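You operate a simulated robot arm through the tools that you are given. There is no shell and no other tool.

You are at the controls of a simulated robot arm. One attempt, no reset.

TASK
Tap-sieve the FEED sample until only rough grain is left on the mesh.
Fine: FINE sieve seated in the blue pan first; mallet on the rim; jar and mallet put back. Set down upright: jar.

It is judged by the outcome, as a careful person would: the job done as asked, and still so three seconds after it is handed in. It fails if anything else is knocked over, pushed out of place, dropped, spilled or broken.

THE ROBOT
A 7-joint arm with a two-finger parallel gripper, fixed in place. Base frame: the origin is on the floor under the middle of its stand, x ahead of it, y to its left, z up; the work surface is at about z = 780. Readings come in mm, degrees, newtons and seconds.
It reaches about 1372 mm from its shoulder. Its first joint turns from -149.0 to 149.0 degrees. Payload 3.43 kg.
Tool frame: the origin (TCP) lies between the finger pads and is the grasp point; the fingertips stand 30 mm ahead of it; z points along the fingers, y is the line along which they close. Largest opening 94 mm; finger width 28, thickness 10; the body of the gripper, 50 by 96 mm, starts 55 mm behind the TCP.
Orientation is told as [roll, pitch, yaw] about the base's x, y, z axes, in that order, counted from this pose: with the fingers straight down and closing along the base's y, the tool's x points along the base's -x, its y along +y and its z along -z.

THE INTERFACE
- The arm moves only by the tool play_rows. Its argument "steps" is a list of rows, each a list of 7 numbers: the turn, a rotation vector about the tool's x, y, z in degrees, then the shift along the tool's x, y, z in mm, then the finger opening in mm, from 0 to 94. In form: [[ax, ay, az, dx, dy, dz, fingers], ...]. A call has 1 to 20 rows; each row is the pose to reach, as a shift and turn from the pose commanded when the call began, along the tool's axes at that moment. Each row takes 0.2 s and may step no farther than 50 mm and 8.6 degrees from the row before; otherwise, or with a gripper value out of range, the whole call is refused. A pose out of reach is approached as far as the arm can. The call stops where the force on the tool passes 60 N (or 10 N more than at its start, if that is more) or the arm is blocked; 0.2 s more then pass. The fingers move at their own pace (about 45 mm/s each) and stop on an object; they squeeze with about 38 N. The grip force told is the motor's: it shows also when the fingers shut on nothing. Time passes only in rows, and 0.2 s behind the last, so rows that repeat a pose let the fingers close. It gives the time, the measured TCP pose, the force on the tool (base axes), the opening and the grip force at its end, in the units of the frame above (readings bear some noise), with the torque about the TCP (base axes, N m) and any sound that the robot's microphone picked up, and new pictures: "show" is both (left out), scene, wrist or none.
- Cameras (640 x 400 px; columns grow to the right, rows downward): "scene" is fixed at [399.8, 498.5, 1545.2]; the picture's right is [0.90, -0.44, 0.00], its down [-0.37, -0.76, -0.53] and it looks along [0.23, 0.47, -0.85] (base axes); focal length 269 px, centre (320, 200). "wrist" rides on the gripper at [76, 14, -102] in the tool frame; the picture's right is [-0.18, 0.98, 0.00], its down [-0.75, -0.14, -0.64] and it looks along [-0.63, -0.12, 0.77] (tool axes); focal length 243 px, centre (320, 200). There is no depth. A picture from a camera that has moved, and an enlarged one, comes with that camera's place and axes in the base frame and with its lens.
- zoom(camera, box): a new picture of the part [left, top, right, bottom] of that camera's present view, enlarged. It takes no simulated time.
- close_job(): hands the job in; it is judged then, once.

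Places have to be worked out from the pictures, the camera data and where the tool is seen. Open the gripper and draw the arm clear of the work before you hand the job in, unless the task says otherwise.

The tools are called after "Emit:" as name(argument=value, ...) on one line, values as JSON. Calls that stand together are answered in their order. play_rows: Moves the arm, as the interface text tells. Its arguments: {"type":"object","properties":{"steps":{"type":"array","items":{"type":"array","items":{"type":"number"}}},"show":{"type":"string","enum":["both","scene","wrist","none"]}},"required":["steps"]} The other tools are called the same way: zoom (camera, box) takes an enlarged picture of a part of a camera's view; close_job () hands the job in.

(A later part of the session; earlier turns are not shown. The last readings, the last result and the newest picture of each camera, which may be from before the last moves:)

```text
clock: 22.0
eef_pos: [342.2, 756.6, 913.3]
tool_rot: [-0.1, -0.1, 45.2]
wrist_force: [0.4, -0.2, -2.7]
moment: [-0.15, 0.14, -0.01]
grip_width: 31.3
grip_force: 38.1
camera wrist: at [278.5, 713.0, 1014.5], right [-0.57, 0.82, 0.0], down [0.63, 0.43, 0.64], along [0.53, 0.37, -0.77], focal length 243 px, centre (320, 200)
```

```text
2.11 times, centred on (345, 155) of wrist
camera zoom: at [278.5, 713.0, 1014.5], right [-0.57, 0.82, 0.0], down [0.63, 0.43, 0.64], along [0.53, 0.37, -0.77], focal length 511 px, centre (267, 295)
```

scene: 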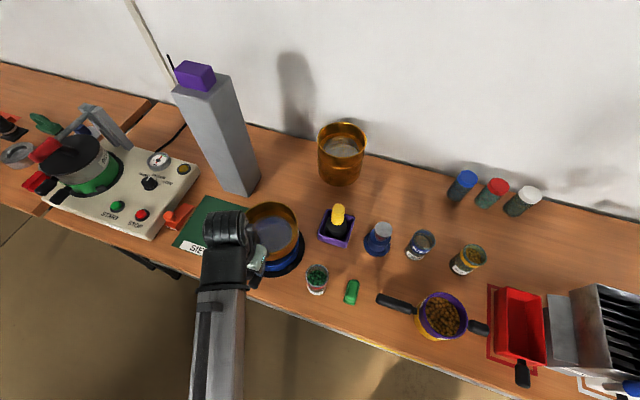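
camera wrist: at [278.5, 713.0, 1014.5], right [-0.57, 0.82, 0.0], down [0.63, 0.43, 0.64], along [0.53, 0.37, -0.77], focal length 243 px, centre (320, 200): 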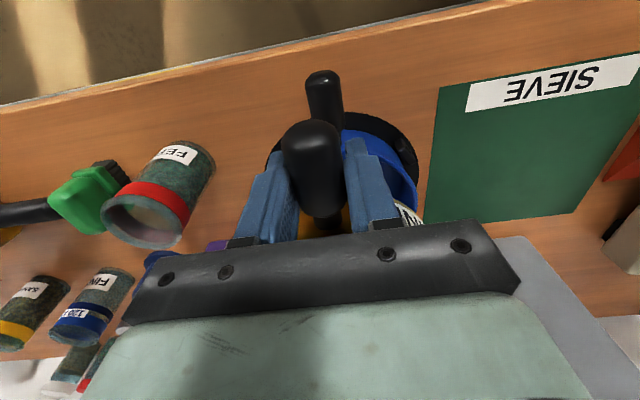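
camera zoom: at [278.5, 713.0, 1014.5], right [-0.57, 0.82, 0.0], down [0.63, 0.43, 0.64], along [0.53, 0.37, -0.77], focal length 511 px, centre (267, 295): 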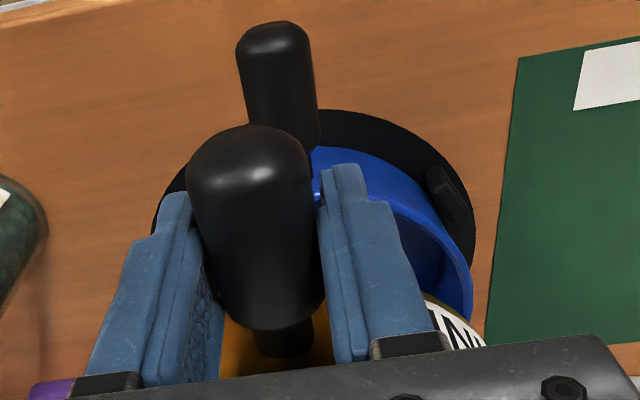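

The scene measurements put the sieve a few mm too far right and forward of the pan centre (about +4, +3). I correct that and lower until the sieve's bottom is about 10 mm above the pan rim for a tighter comparison.

Emit:
play_rows(steps=[[0, 0, 0, 2.5, 0.2, 12, 10], [0, 0, 0, 4.6, 0.4, 26, 10], [0, 0, 0, 4.6, 0.4, 38, 10], [0, 0, 0, 4.6, 0.4, 45, 10], [0, 0, 0, 4.6, 0.4, 45, 10]])

Emit:
zoom(camera="scene", box=[250, 200, 310, 240])

Emit:
zoom(camera="scene", box=[250, 235, 310, 275])

Emit:
zoom(camera="wrist", box=[250, 60, 440, 250])

```text
clock: 23.2
eef_pos: [338.5, 755.7, 870.0]
tool_rot: [0.1, -0.3, 45.3]
wrist_force: [-2.9, 5.1, 12.7]
moment: [0.61, -0.51, 0.3]
grip_width: 31.7
grip_force: 37.7
camera wrist: at [274.2, 710.6, 970.1], right [-0.57, 0.82, 0.0], down [0.63, 0.43, 0.65], along [0.53, 0.37, -0.76], focal length 243 px, centre (320, 200)
```

scene: 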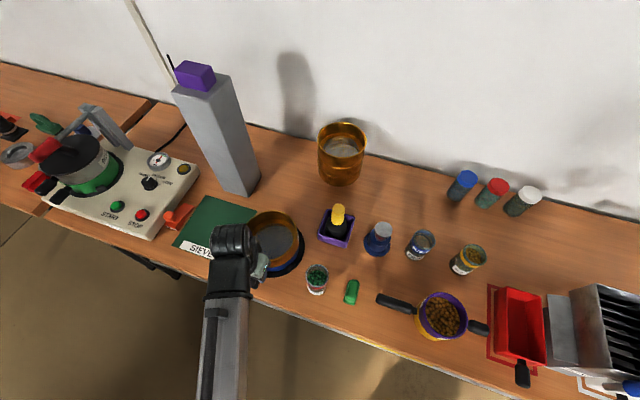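
wrist: 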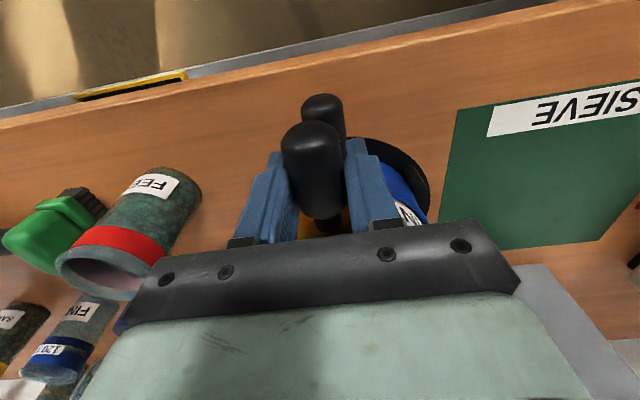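

```text
10.00 times, centred on (280, 220) of scene
camera zoom: at [399.8, 498.5, 1545.2], right [0.9, -0.44, 0.0], down [-0.37, -0.76, -0.53], along [0.23, 0.47, -0.85], focal length 2686 px, centre (720, 0)
```

zoom: 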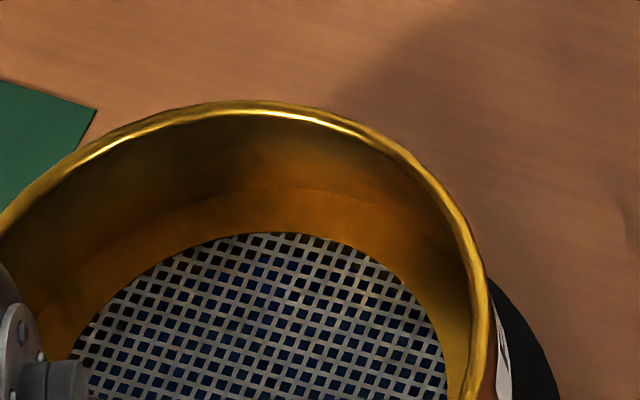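

```text
10.00 times, centred on (280, 255) of scene
camera zoom: at [399.8, 498.5, 1545.2], right [0.9, -0.44, 0.0], down [-0.37, -0.76, -0.53], along [0.23, 0.47, -0.85], focal length 2686 px, centre (720, -350)
```

zoom: 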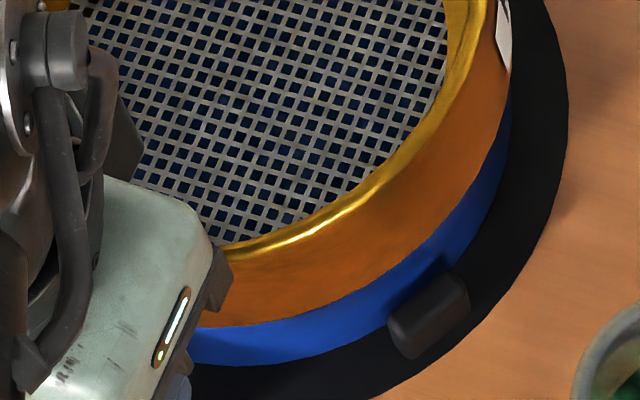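

```text
2.11 times, centred on (345, 155) of wrist
camera zoom: at [274.2, 710.6, 970.1], right [-0.57, 0.82, 0.0], down [0.63, 0.43, 0.65], along [0.53, 0.37, -0.76], focal length 511 px, centre (267, 295)
```

zoom: 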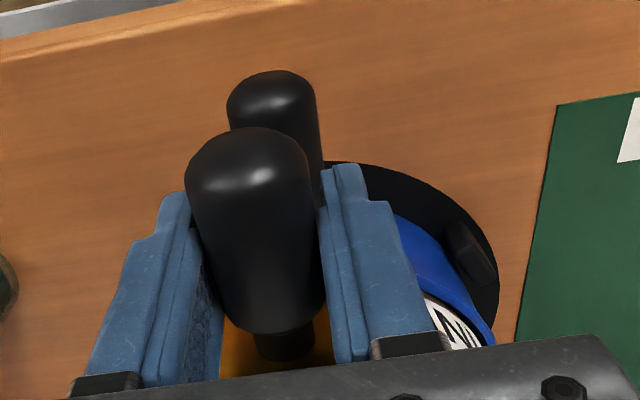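

There is already contact (≈+13 N up) at TCP z≈870, with the pressure on the near/right side, so I inspect the contact line closely before pressing any further.

Emit:
zoom(camera="scene", box=[265, 240, 305, 270])

Emit:
zoom(camera="wrist", box=[340, 120, 450, 240])

Emit:
zoom(camera="scene", box=[285, 215, 315, 240])

```text
13.33 times, centred on (285, 255) of scene
camera zoom: at [399.8, 498.5, 1545.2], right [0.9, -0.44, 0.0], down [-0.37, -0.76, -0.53], along [0.23, 0.47, -0.85], focal length 3581 px, centre (787, -533)
```

zoom: 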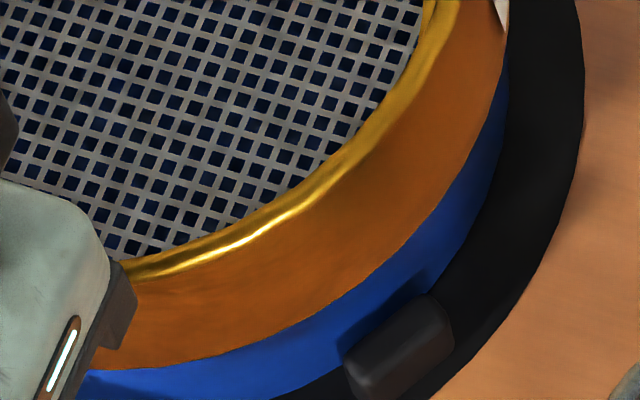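

```text
3.33 times, centred on (395, 180) of wrist
camera zoom: at [274.2, 710.6, 970.1], right [-0.57, 0.82, 0.0], down [0.63, 0.43, 0.65], along [0.53, 0.37, -0.76], focal length 809 px, centre (70, 267)
```

zoom: 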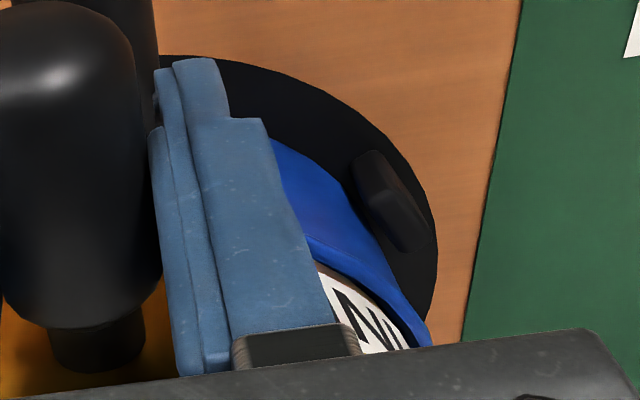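

```text
16.00 times, centred on (300, 228) of scene
camera zoom: at [399.8, 498.5, 1545.2], right [0.9, -0.44, 0.0], down [-0.37, -0.76, -0.53], along [0.23, 0.47, -0.85], focal length 4297 px, centre (640, -240)
```

zoom: 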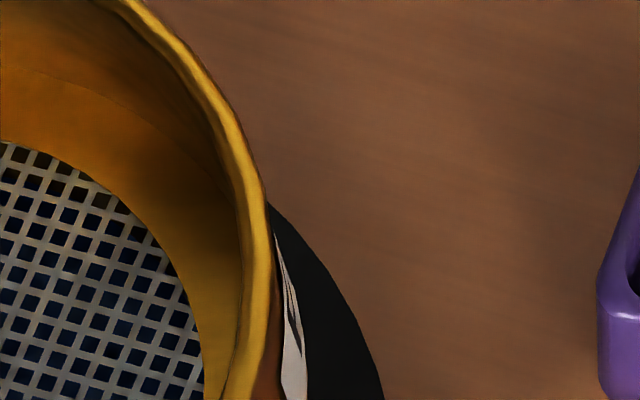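

On the left the pan rim lies outside the sieve wall with a gap, while the right side of the sieve is riding on the pan's right rim — so the sieve must go a few mm left (and slightly forward). I lift 4 mm, shift 3.5 mm left and 1.5 mm forward, and lower gently.

Emit:
play_rows(steps=[[0, 0, 0, 0, 0, -5, 10], [0, 0, 0, -1.5, 3.5, -5, 10], [0, 0, 0, -1.5, 3.5, -3, 10], [0, 0, 0, -1.5, 3.5, -1, 10], [0, 0, 0, -1.5, 3.5, 0.5, 10], [0, 0, 0, -1.5, 3.5, 0.5, 10]])

Emit:
zoom(camera="wrist", box=[340, 120, 450, 240])

Emit:
zoom(camera="scene", box=[240, 200, 320, 280])

```text
clock: 24.6
eef_pos: [337.4, 757.1, 866.4]
tool_rot: [-0.1, -0.2, 45.3]
wrist_force: [0.1, -1.0, 2.6]
moment: [0.29, 0.04, -0.06]
grip_width: 31.8
grip_force: 37.6
camera wrist: at [273.0, 713.8, 968.5], right [-0.57, 0.82, 0.0], down [0.63, 0.43, 0.64], along [0.53, 0.37, -0.77], focal length 243 px, centre (320, 200)
```

scene: 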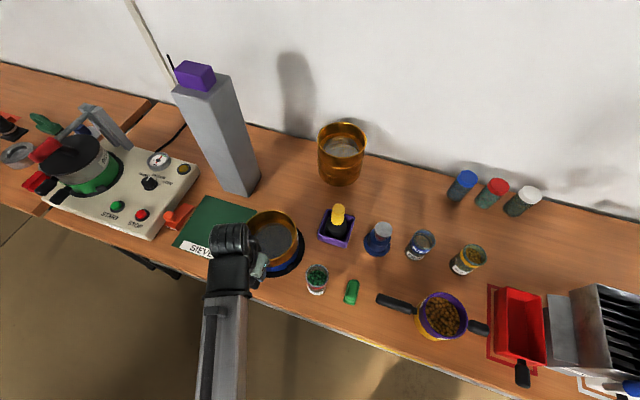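
wrist: 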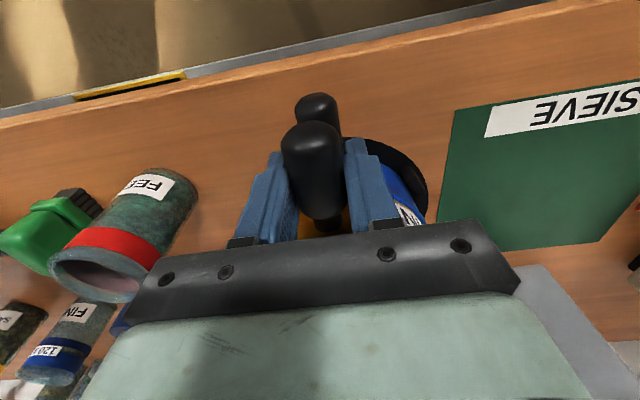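

```text
3.33 times, centred on (395, 180) of wrist
camera zoom: at [273.0, 713.8, 968.5], right [-0.57, 0.82, 0.0], down [0.63, 0.43, 0.64], along [0.53, 0.37, -0.77], focal length 809 px, centre (70, 267)
```

zoom: 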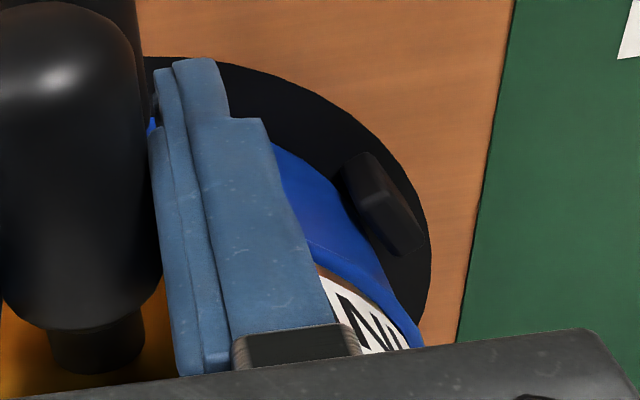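

```text
5.00 times, centred on (280, 240) of scene
camera zoom: at [399.8, 498.5, 1545.2], right [0.9, -0.44, 0.0], down [-0.37, -0.76, -0.53], along [0.23, 0.47, -0.85], focal length 1343 px, centre (520, 0)
```

zoom: 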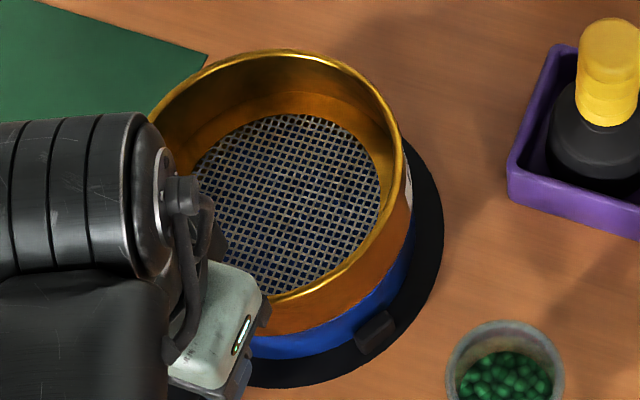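

Now the load is light (≈5 N) and shifted to the left‑near side, so the true centre lies between; both contacts were on the near side, so I also move a bit forward. I lift 3 mm, go 1.3 mm right and 2.5 mm forward, and lower again.

Emit:
play_rows(steps=[[0, 0, 0, 0, 0, -4, 10], [0, 0, 0, -2.5, -1.3, -4, 10], [0, 0, 0, -2.5, -1.3, -2, 10], [0, 0, 0, -2.5, -1.3, 0, 10], [0, 0, 0, -2.5, -1.3, 1.5, 10], [0, 0, 0, -2.5, -1.3, 1.5, 10]], show="wrist")

Emit:
zoom(camera="scene", box=[240, 200, 320, 280])

```text
clock: 26.0
eef_pos: [338.8, 758.3, 866.8]
tool_rot: [0.1, -0.2, 45.2]
wrist_force: [-0.4, -1.6, 2.8]
moment: [0.38, 0.01, -0.1]
grip_width: 31.6
grip_force: 38.5
camera wrist: at [275.8, 714.6, 967.5], right [-0.57, 0.82, 0.0], down [0.63, 0.43, 0.64], along [0.53, 0.37, -0.76], focal length 243 px, centre (320, 200)
```

wrist: 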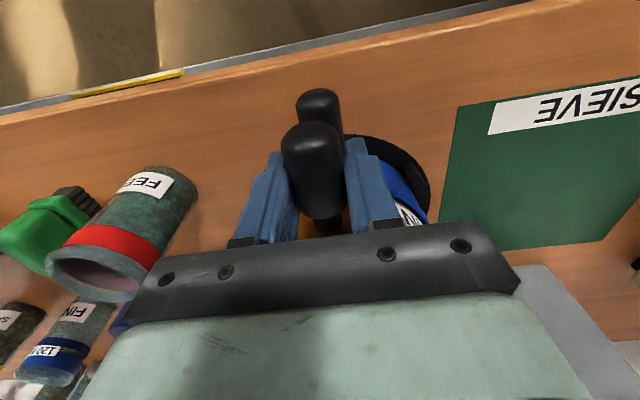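

```text
5.00 times, centred on (280, 240) of scene
camera zoom: at [399.8, 498.5, 1545.2], right [0.9, -0.44, 0.0], down [-0.37, -0.76, -0.53], along [0.23, 0.47, -0.85], focal length 1343 px, centre (520, 0)
```

zoom: 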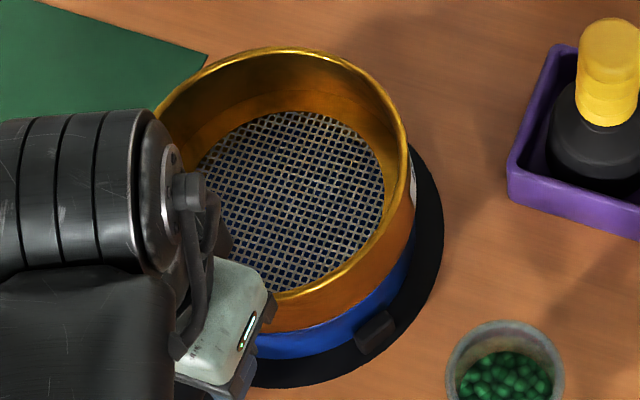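

The contact is still light and on the left side. I look closer at the left and right edges to judge the sieve's tilt and which edge overlaps.

Emit:
zoom(camera="wrist", box=[370, 150, 450, 240])

Emit:
zoom(camera="scene", box=[270, 225, 310, 265])

Emit:
zoom(camera="scene", box=[240, 200, 280, 240])

```text
4.44 times, centred on (410, 195) of wrist
camera zoom: at [275.8, 714.6, 967.5], right [-0.57, 0.82, 0.0], down [0.63, 0.43, 0.64], along [0.53, 0.37, -0.76], focal length 1078 px, centre (-80, 222)
```

zoom: 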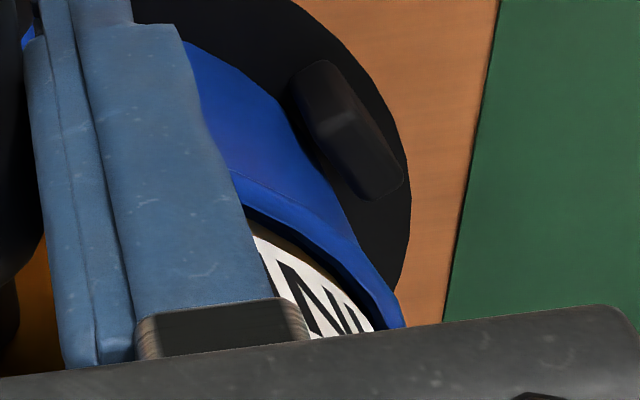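

```text
10.00 times, centred on (290, 245) of scene
camera zoom: at [399.8, 498.5, 1545.2], right [0.9, -0.44, 0.0], down [-0.37, -0.76, -0.53], along [0.23, 0.47, -0.85], focal length 2686 px, centre (620, -250)
```

zoom: 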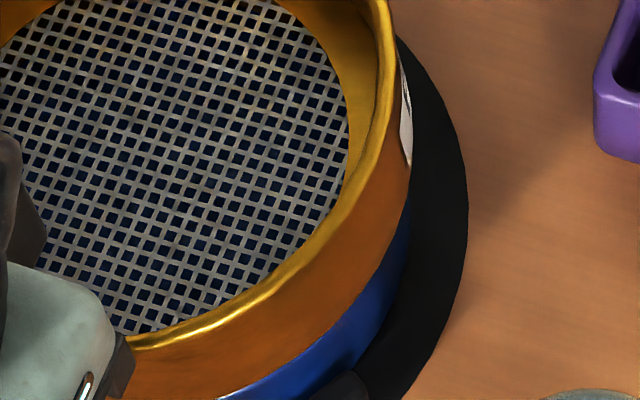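

```text
10.00 times, centred on (260, 220) of scene
camera zoom: at [399.8, 498.5, 1545.2], right [0.9, -0.44, 0.0], down [-0.37, -0.76, -0.53], along [0.23, 0.47, -0.85], focal length 2686 px, centre (920, 0)
```

zoom: 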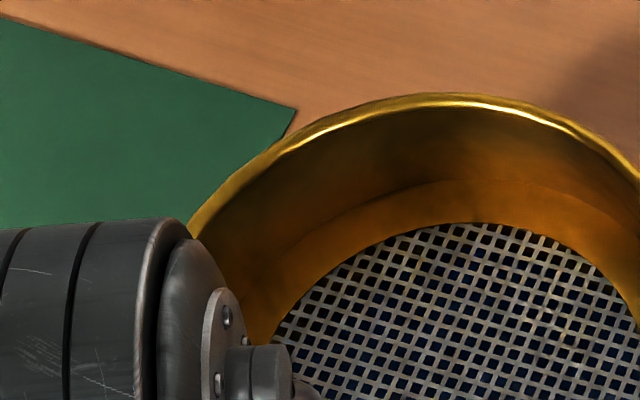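

I enlarge the left-edge contact zone further to separate pan rim, gap and sieve wall.

Emit:
zoom(camera="wrist", box=[395, 180, 435, 226])

Emit:
zoom(camera="wrist", box=[290, 80, 350, 150])

```text
8.70 times, centred on (415, 203) of wrist
camera zoom: at [275.8, 714.6, 967.5], right [-0.57, 0.82, 0.0], down [0.63, 0.43, 0.64], along [0.53, 0.37, -0.76], focal length 2110 px, centre (-506, 174)
```

zoom: 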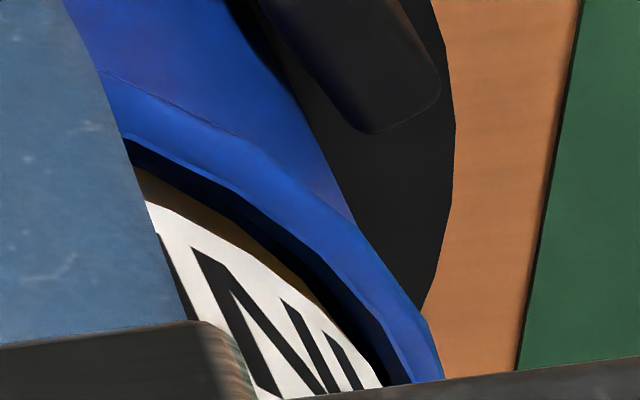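

```text
5.71 times, centred on (320, 115) of wrist
camera zoom: at [275.8, 714.6, 967.5], right [-0.57, 0.82, 0.0], down [0.63, 0.43, 0.64], along [0.53, 0.37, -0.76], focal length 1386 px, centre (320, 686)
```

zoom: 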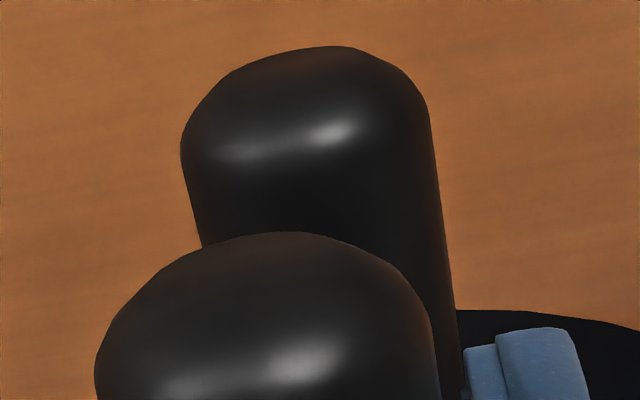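

The sieve has rolled about 4–5° (left side low) around the handle axis from the first touch. I lift 6 mm, roll the tool to level it, shift about 2 mm right to compensate, and come down in small steps.

Emit:
play_rows(steps=[[0, 0, 0, 0, 0, -6, 10], [-2.5, 0, 0, 0, -1, -7, 10], [-4.6, 0, 0, 0, -2, -7, 10], [-4.6, 0, 0, 0, -2, -4, 10], [-4.6, 0, 0, 0, -2, -2, 10], [-4.6, 0, 0, 0, -2, -1, 10], [-4.6, 0, 0, 0, -2, -1, 10]], show="wrist")

Emit:
zoom(camera="scene", box=[270, 225, 310, 265])

Emit:
zoom(camera="wrist", box=[370, 150, 450, 240])

```text
clock: 27.6
eef_pos: [339.9, 757.8, 865.1]
tool_rot: [4.6, -0.1, 45.2]
wrist_force: [0.1, 0.7, -3.0]
moment: [-0.12, 0.11, -0.03]
grip_width: 31.7
grip_force: 38.1
camera wrist: at [282.8, 708.2, 968.3], right [-0.57, 0.82, 0.08], down [0.67, 0.4, 0.63], along [0.49, 0.41, -0.77], focal length 243 px, centre (320, 200)
```

wrist: 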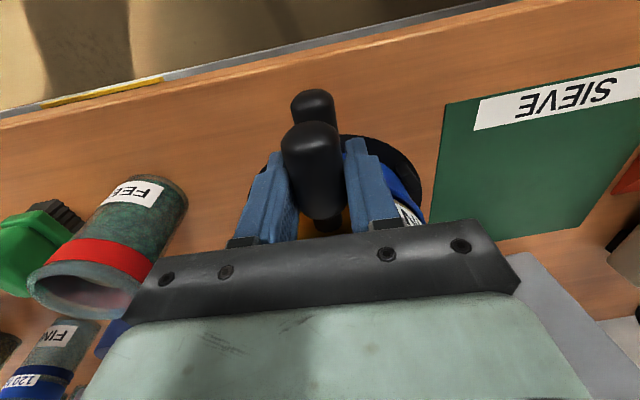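

```text
10.00 times, centred on (290, 245) of scene
camera zoom: at [399.8, 498.5, 1545.2], right [0.9, -0.44, 0.0], down [-0.37, -0.76, -0.53], along [0.23, 0.47, -0.85], focal length 2686 px, centre (620, -250)
```

zoom: 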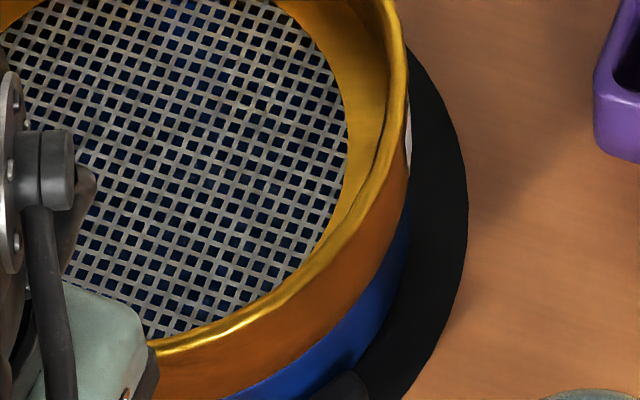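

```text
4.44 times, centred on (410, 195) of wrist
camera zoom: at [282.8, 708.2, 968.3], right [-0.57, 0.82, 0.08], down [0.67, 0.4, 0.63], along [0.49, 0.41, -0.77], focal length 1078 px, centre (-80, 222)
```

zoom: 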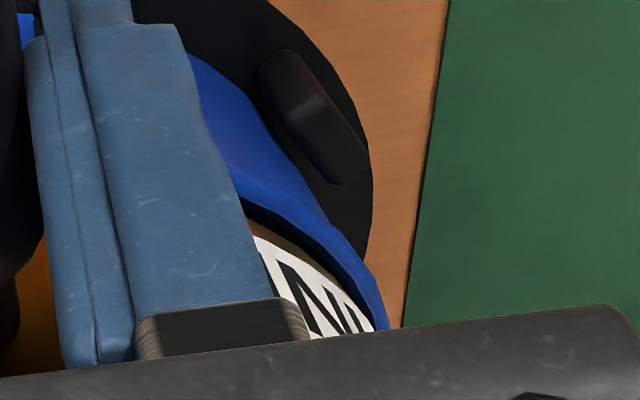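

Level now and hanging free at z=865 with no contact. I continue down in small steps.

Emit:
play_rows(steps=[[0, 0, 0, 0, 0, 1, 10], [0, 0, 0, 0, 0, 2, 10], [0, 0, 0, 0, 0, 3, 10], [0, 0, 0, 0, 0, 3, 10]], show="none")

```text
clock: 28.6
eef_pos: [340.0, 757.5, 862.7]
tool_rot: [4.7, -0.2, 45.2]
wrist_force: [-1.7, 0.2, 0.5]
moment: [-0.08, -0.17, 0.07]
grip_width: 31.5
grip_force: 37.8
```

Light contact (≈3 N) now at the right side at bottom z≈820 = pan rim height. I lift slightly, nudge 1.2 mm left and lower again.

Emit:
play_rows(steps=[[0, 0, 0, 0, 0, -2, 10], [0, 0, 0, 0, 1.2, -2, 10], [0, 0, 0, 0, 1.2, -0.5, 10], [0, 0, 0, 0, 1.2, 0.5, 10], [0, 0, 0, 0, 1.2, 1.5, 10], [0, 0, 0, 0, 1.2, 1.5, 10]], show="none")

```text
clock: 30.0
eef_pos: [339.0, 759.2, 861.5]
tool_rot: [4.6, -0.3, 45.3]
wrist_force: [-2.6, 0.5, 1.9]
moment: [-0.02, -0.36, 0.06]
grip_width: 31.6
grip_force: 38.2
```

Still a light contact at the right, slightly to the far side. I nudge another 1.5 mm left and 0.5 mm back.

Emit:
play_rows(steps=[[0, 0, 0, 0, 0, -2, 10], [0, 0, 0, 0.5, 1.5, -2, 10], [0, 0, 0, 0.5, 1.5, -0.5, 10], [0, 0, 0, 0.5, 1.5, 0.5, 10], [0, 0, 0, 0.5, 1.5, 1.5, 10], [0, 0, 0, 0.5, 1.5, 1.5, 10]], show="wrist")

Emit:
zoom(camera="wrist", box=[370, 150, 450, 240])

Emit:
zoom(camera="scene", box=[270, 225, 310, 265])

```text
clock: 31.4
eef_pos: [337.2, 759.9, 860.7]
tool_rot: [4.7, -0.3, 45.2]
wrist_force: [1.1, -1.1, 13.7]
moment: [0.36, -0.23, -0.02]
grip_width: 31.6
grip_force: 37.9
camera wrist: at [280.0, 709.9, 963.7], right [-0.57, 0.82, 0.08], down [0.67, 0.4, 0.63], along [0.49, 0.41, -0.77], focal length 243 px, centre (320, 200)
```

wrist: 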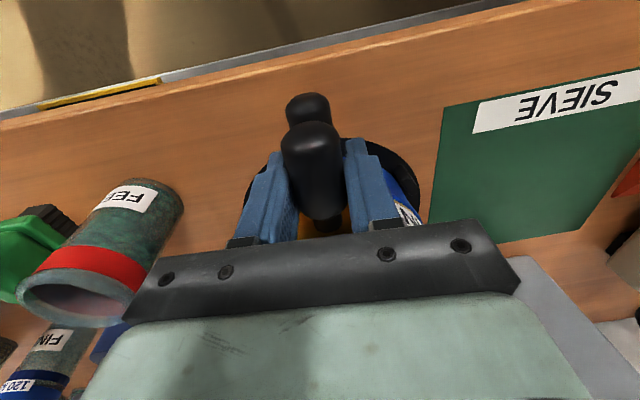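

```text
4.44 times, centred on (410, 195) of wrist
camera zoom: at [280.0, 709.9, 963.7], right [-0.57, 0.82, 0.08], down [0.67, 0.4, 0.63], along [0.49, 0.41, -0.77], focal length 1078 px, centre (-80, 222)
```

zoom: 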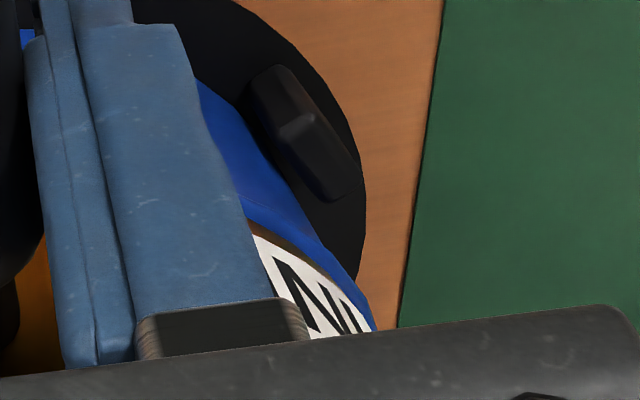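

```text
10.00 times, centred on (290, 245) of scene
camera zoom: at [399.8, 498.5, 1545.2], right [0.9, -0.44, 0.0], down [-0.37, -0.76, -0.53], along [0.23, 0.47, -0.85], focal length 2686 px, centre (620, -250)
```

zoom: 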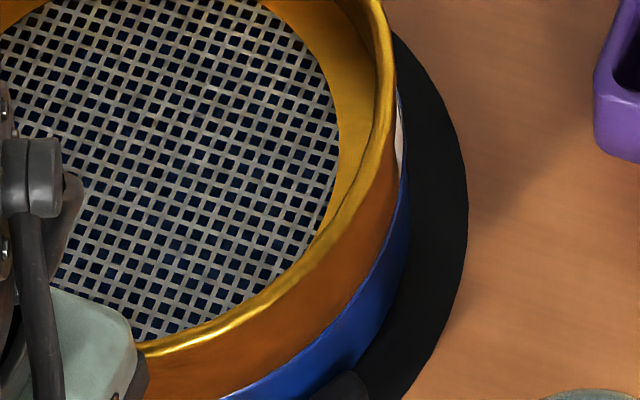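

Contact is now on the near side (CoP ~38 mm from TCP), while the right wall is inside the pan rim. I lift 2 mm, go 2 mm forward and 0.4 mm right, and lower again.

Emit:
play_rows(steps=[[0, 0, 0, 0, 0, -3, 10], [0, 0, 0, -2, -0.4, -3, 10], [0, 0, 0, -2, -0.4, -1, 10], [0, 0, 0, -2, -0.4, 0, 10], [0, 0, 0, -2, -0.4, 1, 10], [0, 0, 0, -2, -0.4, 1, 10]], show="none")

```text
clock: 32.8
eef_pos: [338.4, 759.4, 861.0]
tool_rot: [4.7, -0.2, 45.2]
wrist_force: [-3.7, -1.3, 22.8]
moment: [0.4, -0.37, -0.01]
grip_width: 31.8
grip_force: 38.2
```

The stop is now stiff at TCP z≈861 with the reaction centred left-right, which may mean it has seated. I take pictures to judge how deep the sieve sits relative to the pan rim.

Emit:
play_rows(steps=[[0, 0, 0, 0, 0, -1.5, 10], [0, 0, 0, 0, 0, -1.5, 10]])

Emit:
zoom(camera="wrist", box=[370, 150, 450, 240])

Emit:
zoom(camera="scene", box=[240, 200, 320, 280])

Emit:
zoom(camera="scene", box=[270, 225, 310, 265])

```text
clock: 33.4
eef_pos: [339.0, 760.5, 862.2]
tool_rot: [4.7, -0.1, 45.2]
wrist_force: [-3.1, 0.5, 5.6]
moment: [0.07, 0.12, 0.08]
grip_width: 31.6
grip_force: 38.4
camera wrist: at [281.8, 710.4, 963.0], right [-0.57, 0.82, 0.08], down [0.67, 0.4, 0.63], along [0.49, 0.41, -0.77], focal length 243 px, centre (320, 200)
```

scene: 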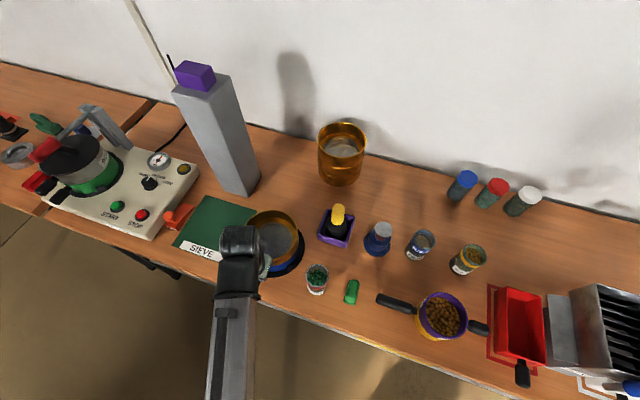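
wrist: 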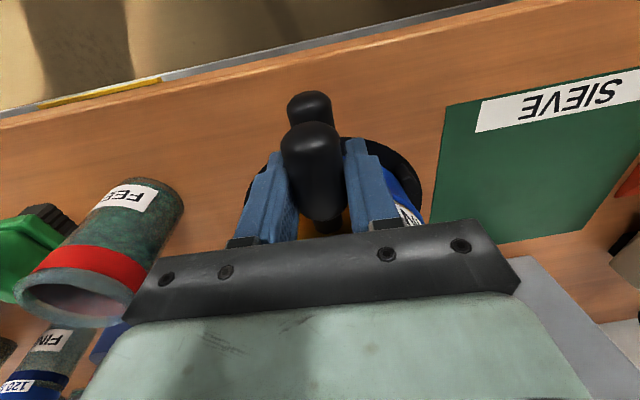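

```text
4.44 times, centred on (410, 195) of wrist
camera zoom: at [281.8, 710.4, 963.0], right [-0.57, 0.82, 0.08], down [0.67, 0.4, 0.63], along [0.49, 0.41, -0.77], focal length 1078 px, centre (-80, 222)
```

zoom: 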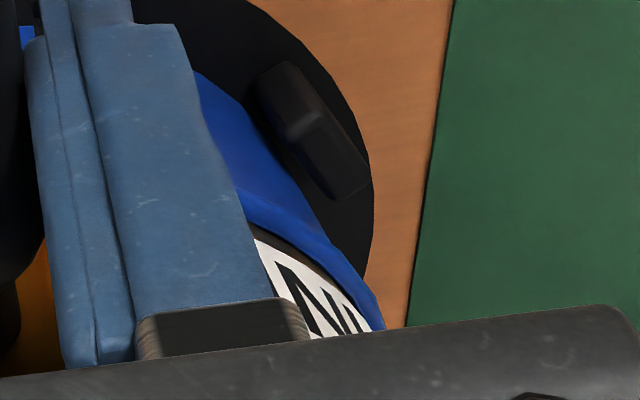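

```text
5.00 times, centred on (280, 240) of scene
camera zoom: at [399.8, 498.5, 1545.2], right [0.9, -0.44, 0.0], down [-0.37, -0.76, -0.53], along [0.23, 0.47, -0.85], focal length 1343 px, centre (520, 0)
```

zoom: 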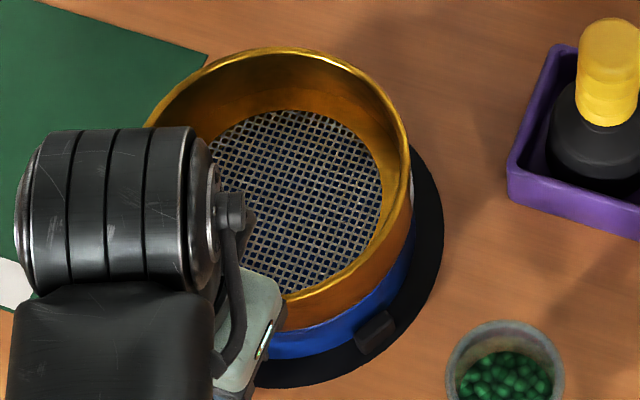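

```text
10.00 times, centred on (290, 245) of scene
camera zoom: at [399.8, 498.5, 1545.2], right [0.9, -0.44, 0.0], down [-0.37, -0.76, -0.53], along [0.23, 0.47, -0.85], focal length 2686 px, centre (620, -250)
```

zoom: 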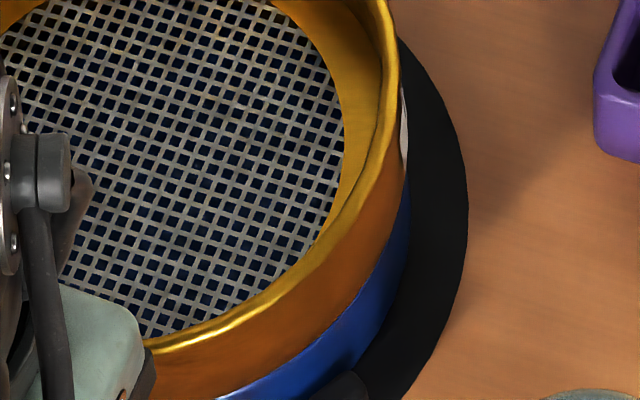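

The stop height and CoP are ambiguous, so rather than force it I lift the sieve clear and move it aside to look at the bare pan rim and handle from close up.

Emit:
play_rows(steps=[[0, 0, 0, 0, 0, -15, 10], [0, 0, 0, 0, 0, -40, 10], [0, 0, 0, 0, 15, -70, 10], [0, 0, 0, 0, 45, -90, 10], [0, 0, 0, 0, 80, -100, 10], [0, 0, 0, 0, 110, -100, 10], [0, 0, 0, 0, 130, -100, 10], [0, 0, 0, 0, 130, -100, 10]])

Emit:
zoom(camera="wrist", box=[120, 90, 300, 250])

Emit:
zoom(camera="scene", box=[200, 170, 320, 300])

```text
clock: 35.2
eef_pos: [254.2, 846.8, 970.7]
tool_rot: [4.6, -0.2, 45.1]
wrist_force: [0.0, 0.6, -1.9]
moment: [-0.16, 0.12, -0.02]
grip_width: 31.8
grip_force: 38.5
camera wrist: at [195.9, 797.0, 1073.1], right [-0.57, 0.82, 0.08], down [0.67, 0.4, 0.63], along [0.49, 0.41, -0.77], focal length 243 px, centre (320, 200)
```

scene: 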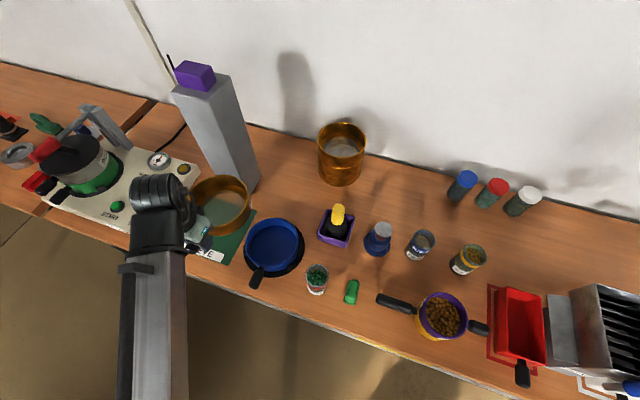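
wrist: 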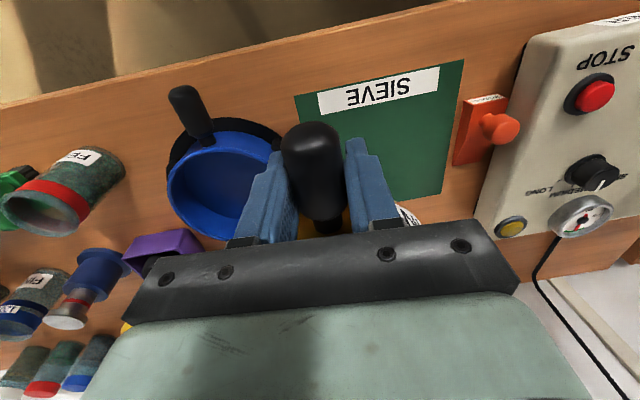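

```text
2.50 times, centred on (210, 170) of wrist
camera zoom: at [195.9, 797.0, 1073.1], right [-0.57, 0.82, 0.08], down [0.67, 0.4, 0.63], along [0.49, 0.41, -0.77], focal length 606 px, centre (595, 275)
```

zoom: 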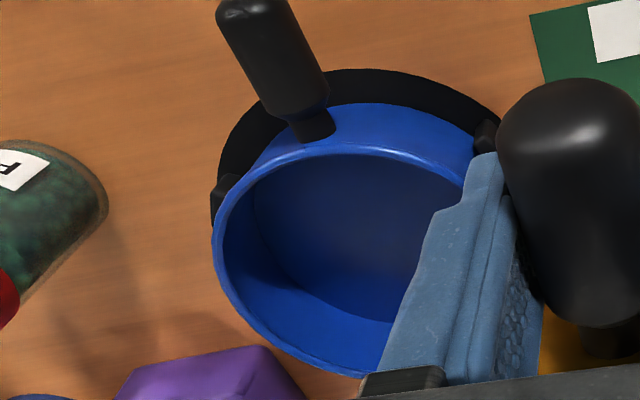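

```text
3.08 times, centred on (260, 235) of scene
camera zoom: at [399.8, 498.5, 1545.2], right [0.9, -0.44, 0.0], down [-0.37, -0.76, -0.53], along [0.23, 0.47, -0.85], focal length 826 px, centre (505, 92)
```

zoom: 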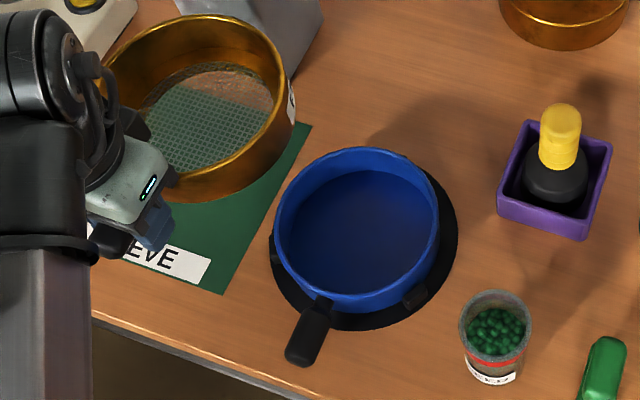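

The pan is intact and in place. I zoom in on both the sieve in the gripper and the bare pan rim to compare radii.

Emit:
zoom(camera="scene", box=[185, 165, 265, 240])

Emit:
zoom(camera="scene", box=[235, 210, 315, 290])

Emit:
zoom(camera="wrist", box=[160, 80, 250, 170])

Emit:
zoom(camera="wrist", box=[160, 160, 250, 245])

```text
5.33 times, centred on (225, 202) of scene
camera zoom: at [399.8, 498.5, 1545.2], right [0.9, -0.44, 0.0], down [-0.37, -0.76, -0.53], along [0.23, 0.47, -0.85], focal length 1432 px, centre (827, 187)
```

zoom: 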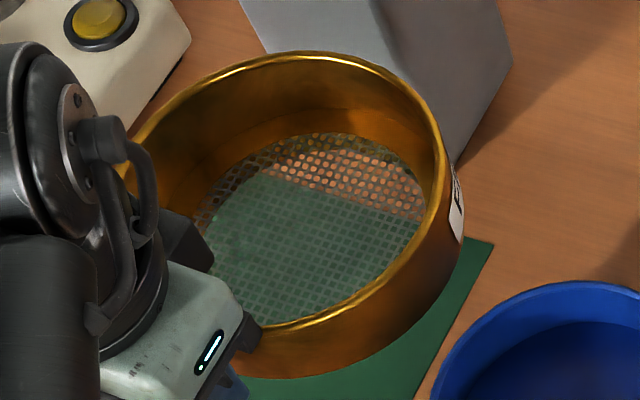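

```text
5.00 times, centred on (275, 250) of scene
camera zoom: at [399.8, 498.5, 1545.2], right [0.9, -0.44, 0.0], down [-0.37, -0.76, -0.53], along [0.23, 0.47, -0.85], focal length 1343 px, centre (545, -50)
```

zoom: 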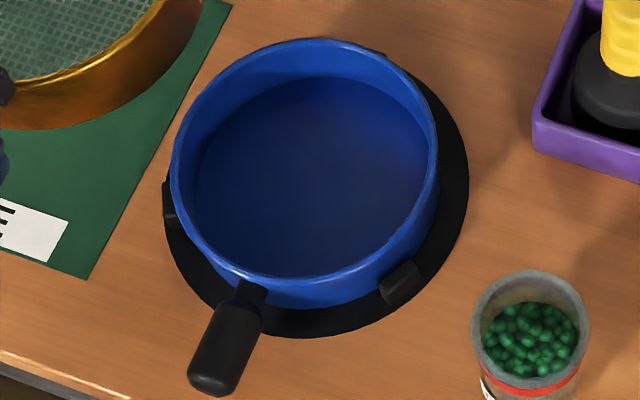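

```text
4.44 times, centred on (205, 125) of wrist
camera zoom: at [195.9, 797.0, 1073.1], right [-0.57, 0.82, 0.08], down [0.67, 0.4, 0.63], along [0.49, 0.41, -0.77], focal length 1078 px, centre (831, 533)
```

zoom: 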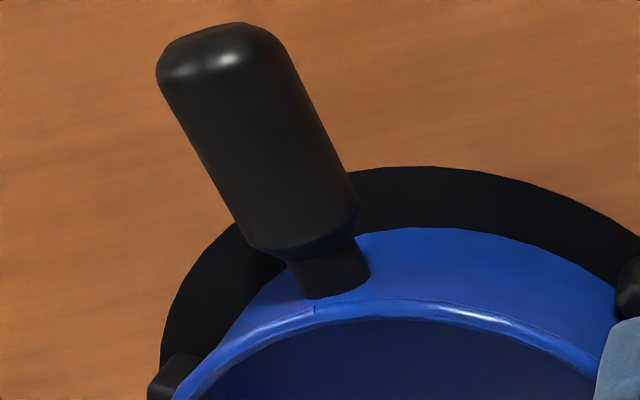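

```text
4.71 times, centred on (205, 202) of wrist
camera zoom: at [195.9, 797.0, 1073.1], right [-0.57, 0.82, 0.08], down [0.67, 0.4, 0.63], along [0.49, 0.41, -0.77], focal length 1142 px, centre (861, 188)
```

zoom: 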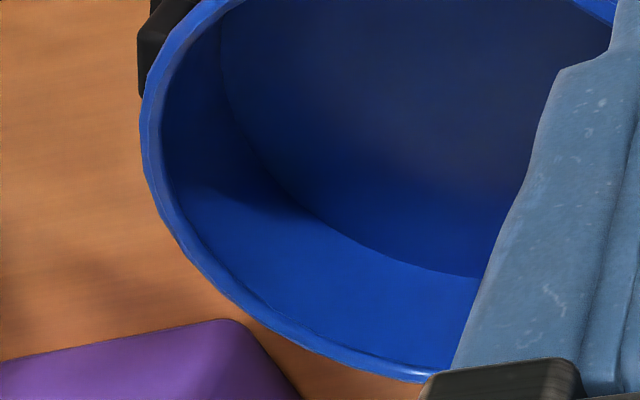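

Comparing wrist and scene fits, the pan rim is nearer z≈826 and its centre ≈(411, 834). So the stiff stop at sieve-bottom z≈819 was about 8 mm below first touch, with side play of about ±1 mm — i.e. it was seating inside the rim. I return to that spot, backed off slightly from the side reaction I felt (0.5 mm left, 1 mm back).

Emit:
play_rows(steps=[[0, 0, 0, 0.2, -25, 0, 10], [0, 0, 0, 0.4, -60, 0, 10], [0, 0, 0, 0.6, -95, 5, 10], [0, 0, 0, 0.8, -120, 25, 10], [0, 0, 0, 1, -129.5, 50, 10], [0, 0, 0, 1, -129.5, 75, 10], [0, 0, 0, 1, -129.5, 90, 10], [0, 0, 0, 1, -129.5, 94, 10], [0, 0, 0, 1, -129.5, 96, 10], [0, 0, 0, 1, -129.5, 96, 10]], show="wrist")

Emit:
zoom(camera="wrist", box=[370, 150, 450, 240])

```text
clock: 37.4
eef_pos: [338.8, 760.0, 864.3]
tool_rot: [4.6, -0.1, 45.1]
wrist_force: [-0.3, 0.5, -1.2]
moment: [-0.16, 0.1, -0.01]
grip_width: 31.7
grip_force: 38.0
camera wrist: at [281.9, 710.2, 967.4], right [-0.57, 0.82, 0.08], down [0.67, 0.4, 0.63], along [0.49, 0.41, -0.77], focal length 243 px, centre (320, 200)
```

wrist: 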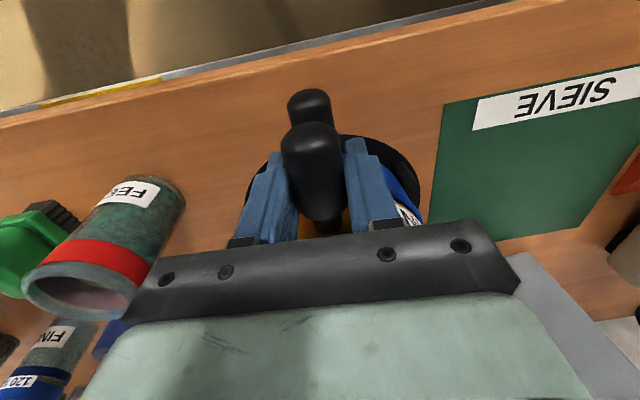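

```text
4.44 times, centred on (410, 195) of wrist
camera zoom: at [281.9, 710.2, 967.4], right [-0.57, 0.82, 0.08], down [0.67, 0.4, 0.63], along [0.49, 0.41, -0.77], focal length 1078 px, centre (-80, 222)
```

zoom: 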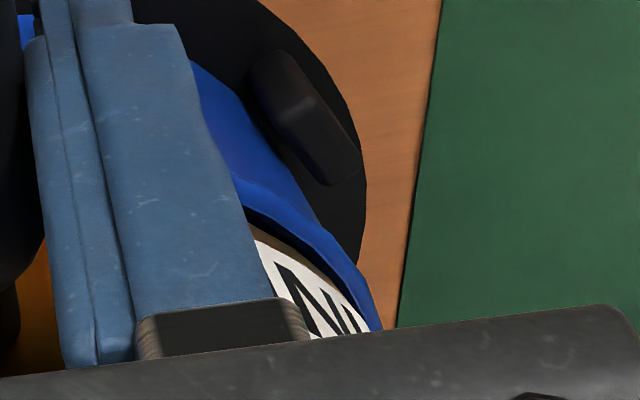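

No contact at z=864.3. I step down 2 mm more and read the forces.

Emit:
play_rows(steps=[[0, 0, 0, 0, 0, 1, 10], [0, 0, 0, 0, 0, 2, 10], [0, 0, 0, 0, 0, 2, 10]], show="none")

Emit:
play_rows(steps=[[0, 0, 0, 0, 0, 1, 10], [0, 0, 0, 0, 0, 1, 10]], show="none")

```text
clock: 38.2
eef_pos: [338.9, 759.8, 863.0]
tool_rot: [4.6, -0.1, 45.3]
wrist_force: [-0.6, -0.6, -2.1]
moment: [-0.15, 0.16, 0.01]
grip_width: 31.7
grip_force: 37.7
```

```text
clock: 38.8
eef_pos: [340.3, 760.8, 862.4]
tool_rot: [4.6, -0.1, 45.2]
wrist_force: [-0.5, -0.6, -3.3]
moment: [-0.17, 0.18, -0.04]
grip_width: 31.8
grip_force: 38.0
```

Still hanging free at z≈862.4. I continue down by 1 mm increments.

Emit:
play_rows(steps=[[0, 0, 0, 0, 0, 1, 10], [0, 0, 0, 0, 0, 1, 10]], show="none")

Emit:
play_rows(steps=[[0, 0, 0, 0, 0, 1, 10], [0, 0, 0, 0, 0, 1, 10]], show="none")

```text
clock: 39.4
eef_pos: [338.9, 760.0, 860.3]
tool_rot: [4.5, -0.1, 45.1]
wrist_force: [0.3, -0.1, -1.3]
moment: [-0.16, 0.13, -0.03]
grip_width: 31.8
grip_force: 37.9
```

```text
clock: 40.0
eef_pos: [338.8, 759.7, 859.5]
tool_rot: [4.6, -0.2, 45.2]
wrist_force: [-1.8, -2.1, 7.5]
moment: [-0.03, -0.08, -0.03]
grip_width: 31.8
grip_force: 37.4
```

Firm contact now at z≈859.5 (lower than before). I look at how it sits.

Emit:
zoom(camera="scene", box=[240, 200, 320, 280])

Emit:
zoom(camera="scene", box=[270, 225, 310, 265])

Emit:
zoom(camera="wrist", box=[370, 150, 450, 240])

```text
5.00 times, centred on (280, 240) of scene
camera zoom: at [399.8, 498.5, 1545.2], right [0.9, -0.44, 0.0], down [-0.37, -0.76, -0.53], along [0.23, 0.47, -0.85], focal length 1343 px, centre (520, 0)
```

zoom: 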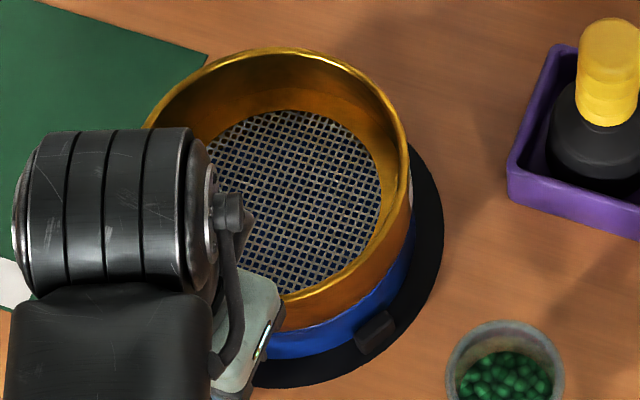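

```text
10.00 times, centred on (290, 245) of scene
camera zoom: at [399.8, 498.5, 1545.2], right [0.9, -0.44, 0.0], down [-0.37, -0.76, -0.53], along [0.23, 0.47, -0.85], focal length 2686 px, centre (620, -250)
```

zoom: 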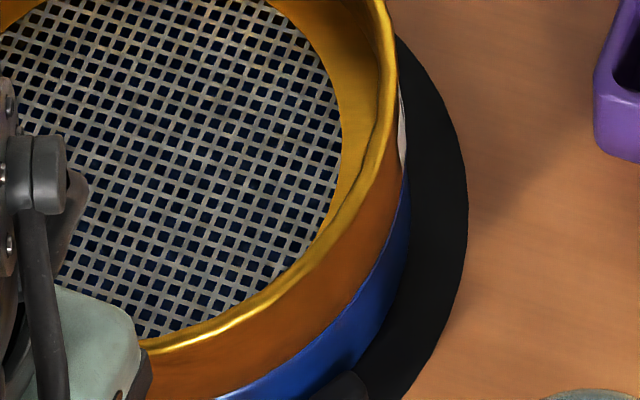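

```text
4.44 times, centred on (410, 195) of wrist
camera zoom: at [281.0, 710.5, 963.0], right [-0.57, 0.82, 0.08], down [0.67, 0.4, 0.63], along [0.49, 0.41, -0.77], focal length 1078 px, centre (-80, 222)
```

zoom: 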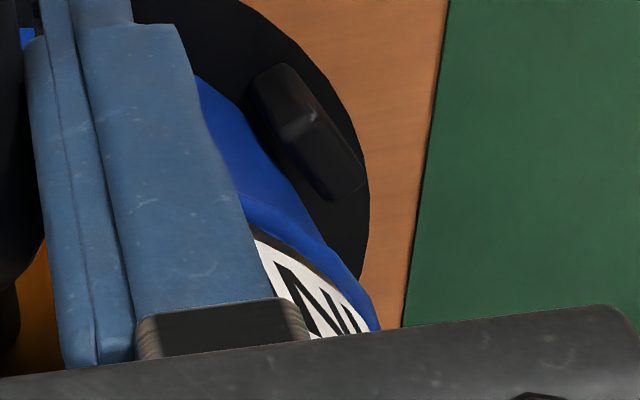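

It looks concentric with the sieve wall just inside the pan rim. To confirm it is captured in the pan rather than standing on the rim, I raise 1.5 mm and try a 3 mm sideways move, watching for a lateral stop.

Emit:
play_rows(steps=[[0, 0, 0, 0, 0, -1.5, 10], [0, 0, 0, 0, -1.5, -1.5, 10], [0, 0, 0, 0, -3, -1.5, 10], [0, 0, 0, 0, -3, -1.5, 10]], show="none")

```text
clock: 41.0
eef_pos: [340.8, 759.0, 861.2]
tool_rot: [4.7, 0.0, 45.2]
wrist_force: [-0.3, -0.3, -2.1]
moment: [-0.15, 0.12, 0.02]
grip_width: 31.8
grip_force: 38.3
```

No lateral stop was felt, so it isn't captured there; the sieve may have pitched in the grip during the pressing. I check the handle's attitude in the fingers with the same zoom box used earlier.

Emit:
zoom(camera="wrist", box=[250, 60, 440, 250])

Emit:
zoom(camera="scene", box=[240, 190, 320, 240])

Emit:
zoom(camera="scene", box=[250, 235, 310, 275])

```text
2.11 times, centred on (345, 155) of wrist
camera zoom: at [283.1, 709.1, 963.9], right [-0.57, 0.82, 0.08], down [0.67, 0.4, 0.63], along [0.49, 0.41, -0.77], focal length 511 px, centre (267, 295)
```

zoom: 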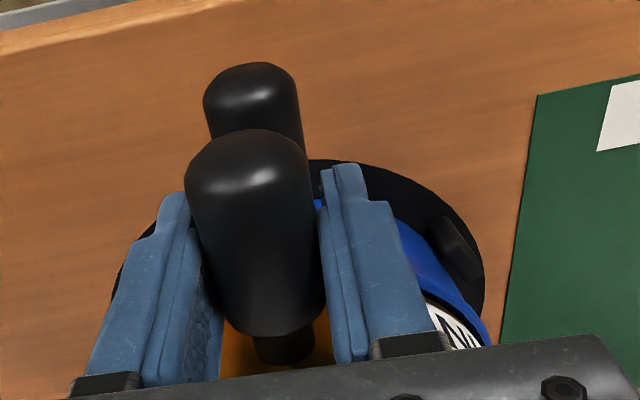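

```text
8.00 times, centred on (280, 215) of scene
camera zoom: at [399.8, 498.5, 1545.2], right [0.9, -0.44, 0.0], down [-0.37, -0.76, -0.53], along [0.23, 0.47, -0.85], focal length 2148 px, centre (640, 80)
```

zoom: 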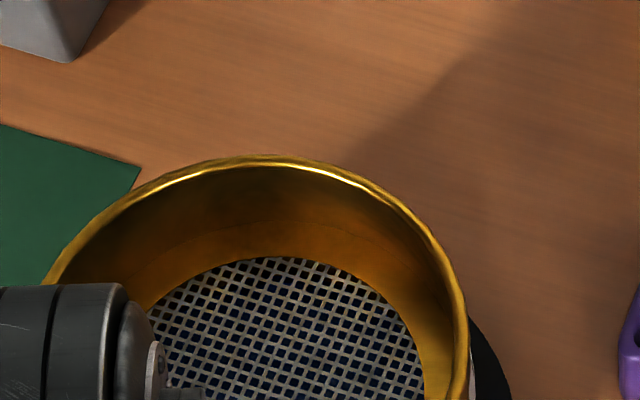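

```text
10.00 times, centred on (280, 255) of scene
camera zoom: at [399.8, 498.5, 1545.2], right [0.9, -0.44, 0.0], down [-0.37, -0.76, -0.53], along [0.23, 0.47, -0.85], focal length 2686 px, centre (720, -350)
```

zoom: 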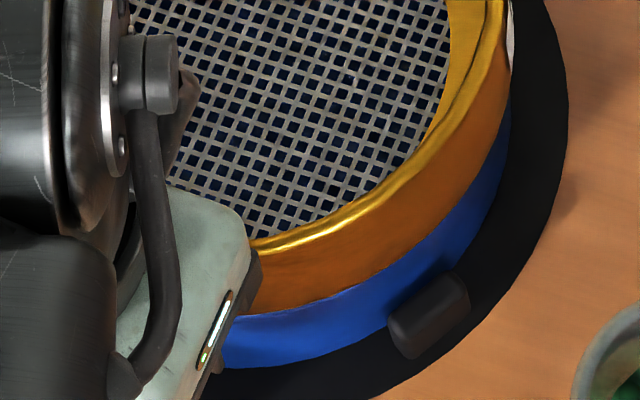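

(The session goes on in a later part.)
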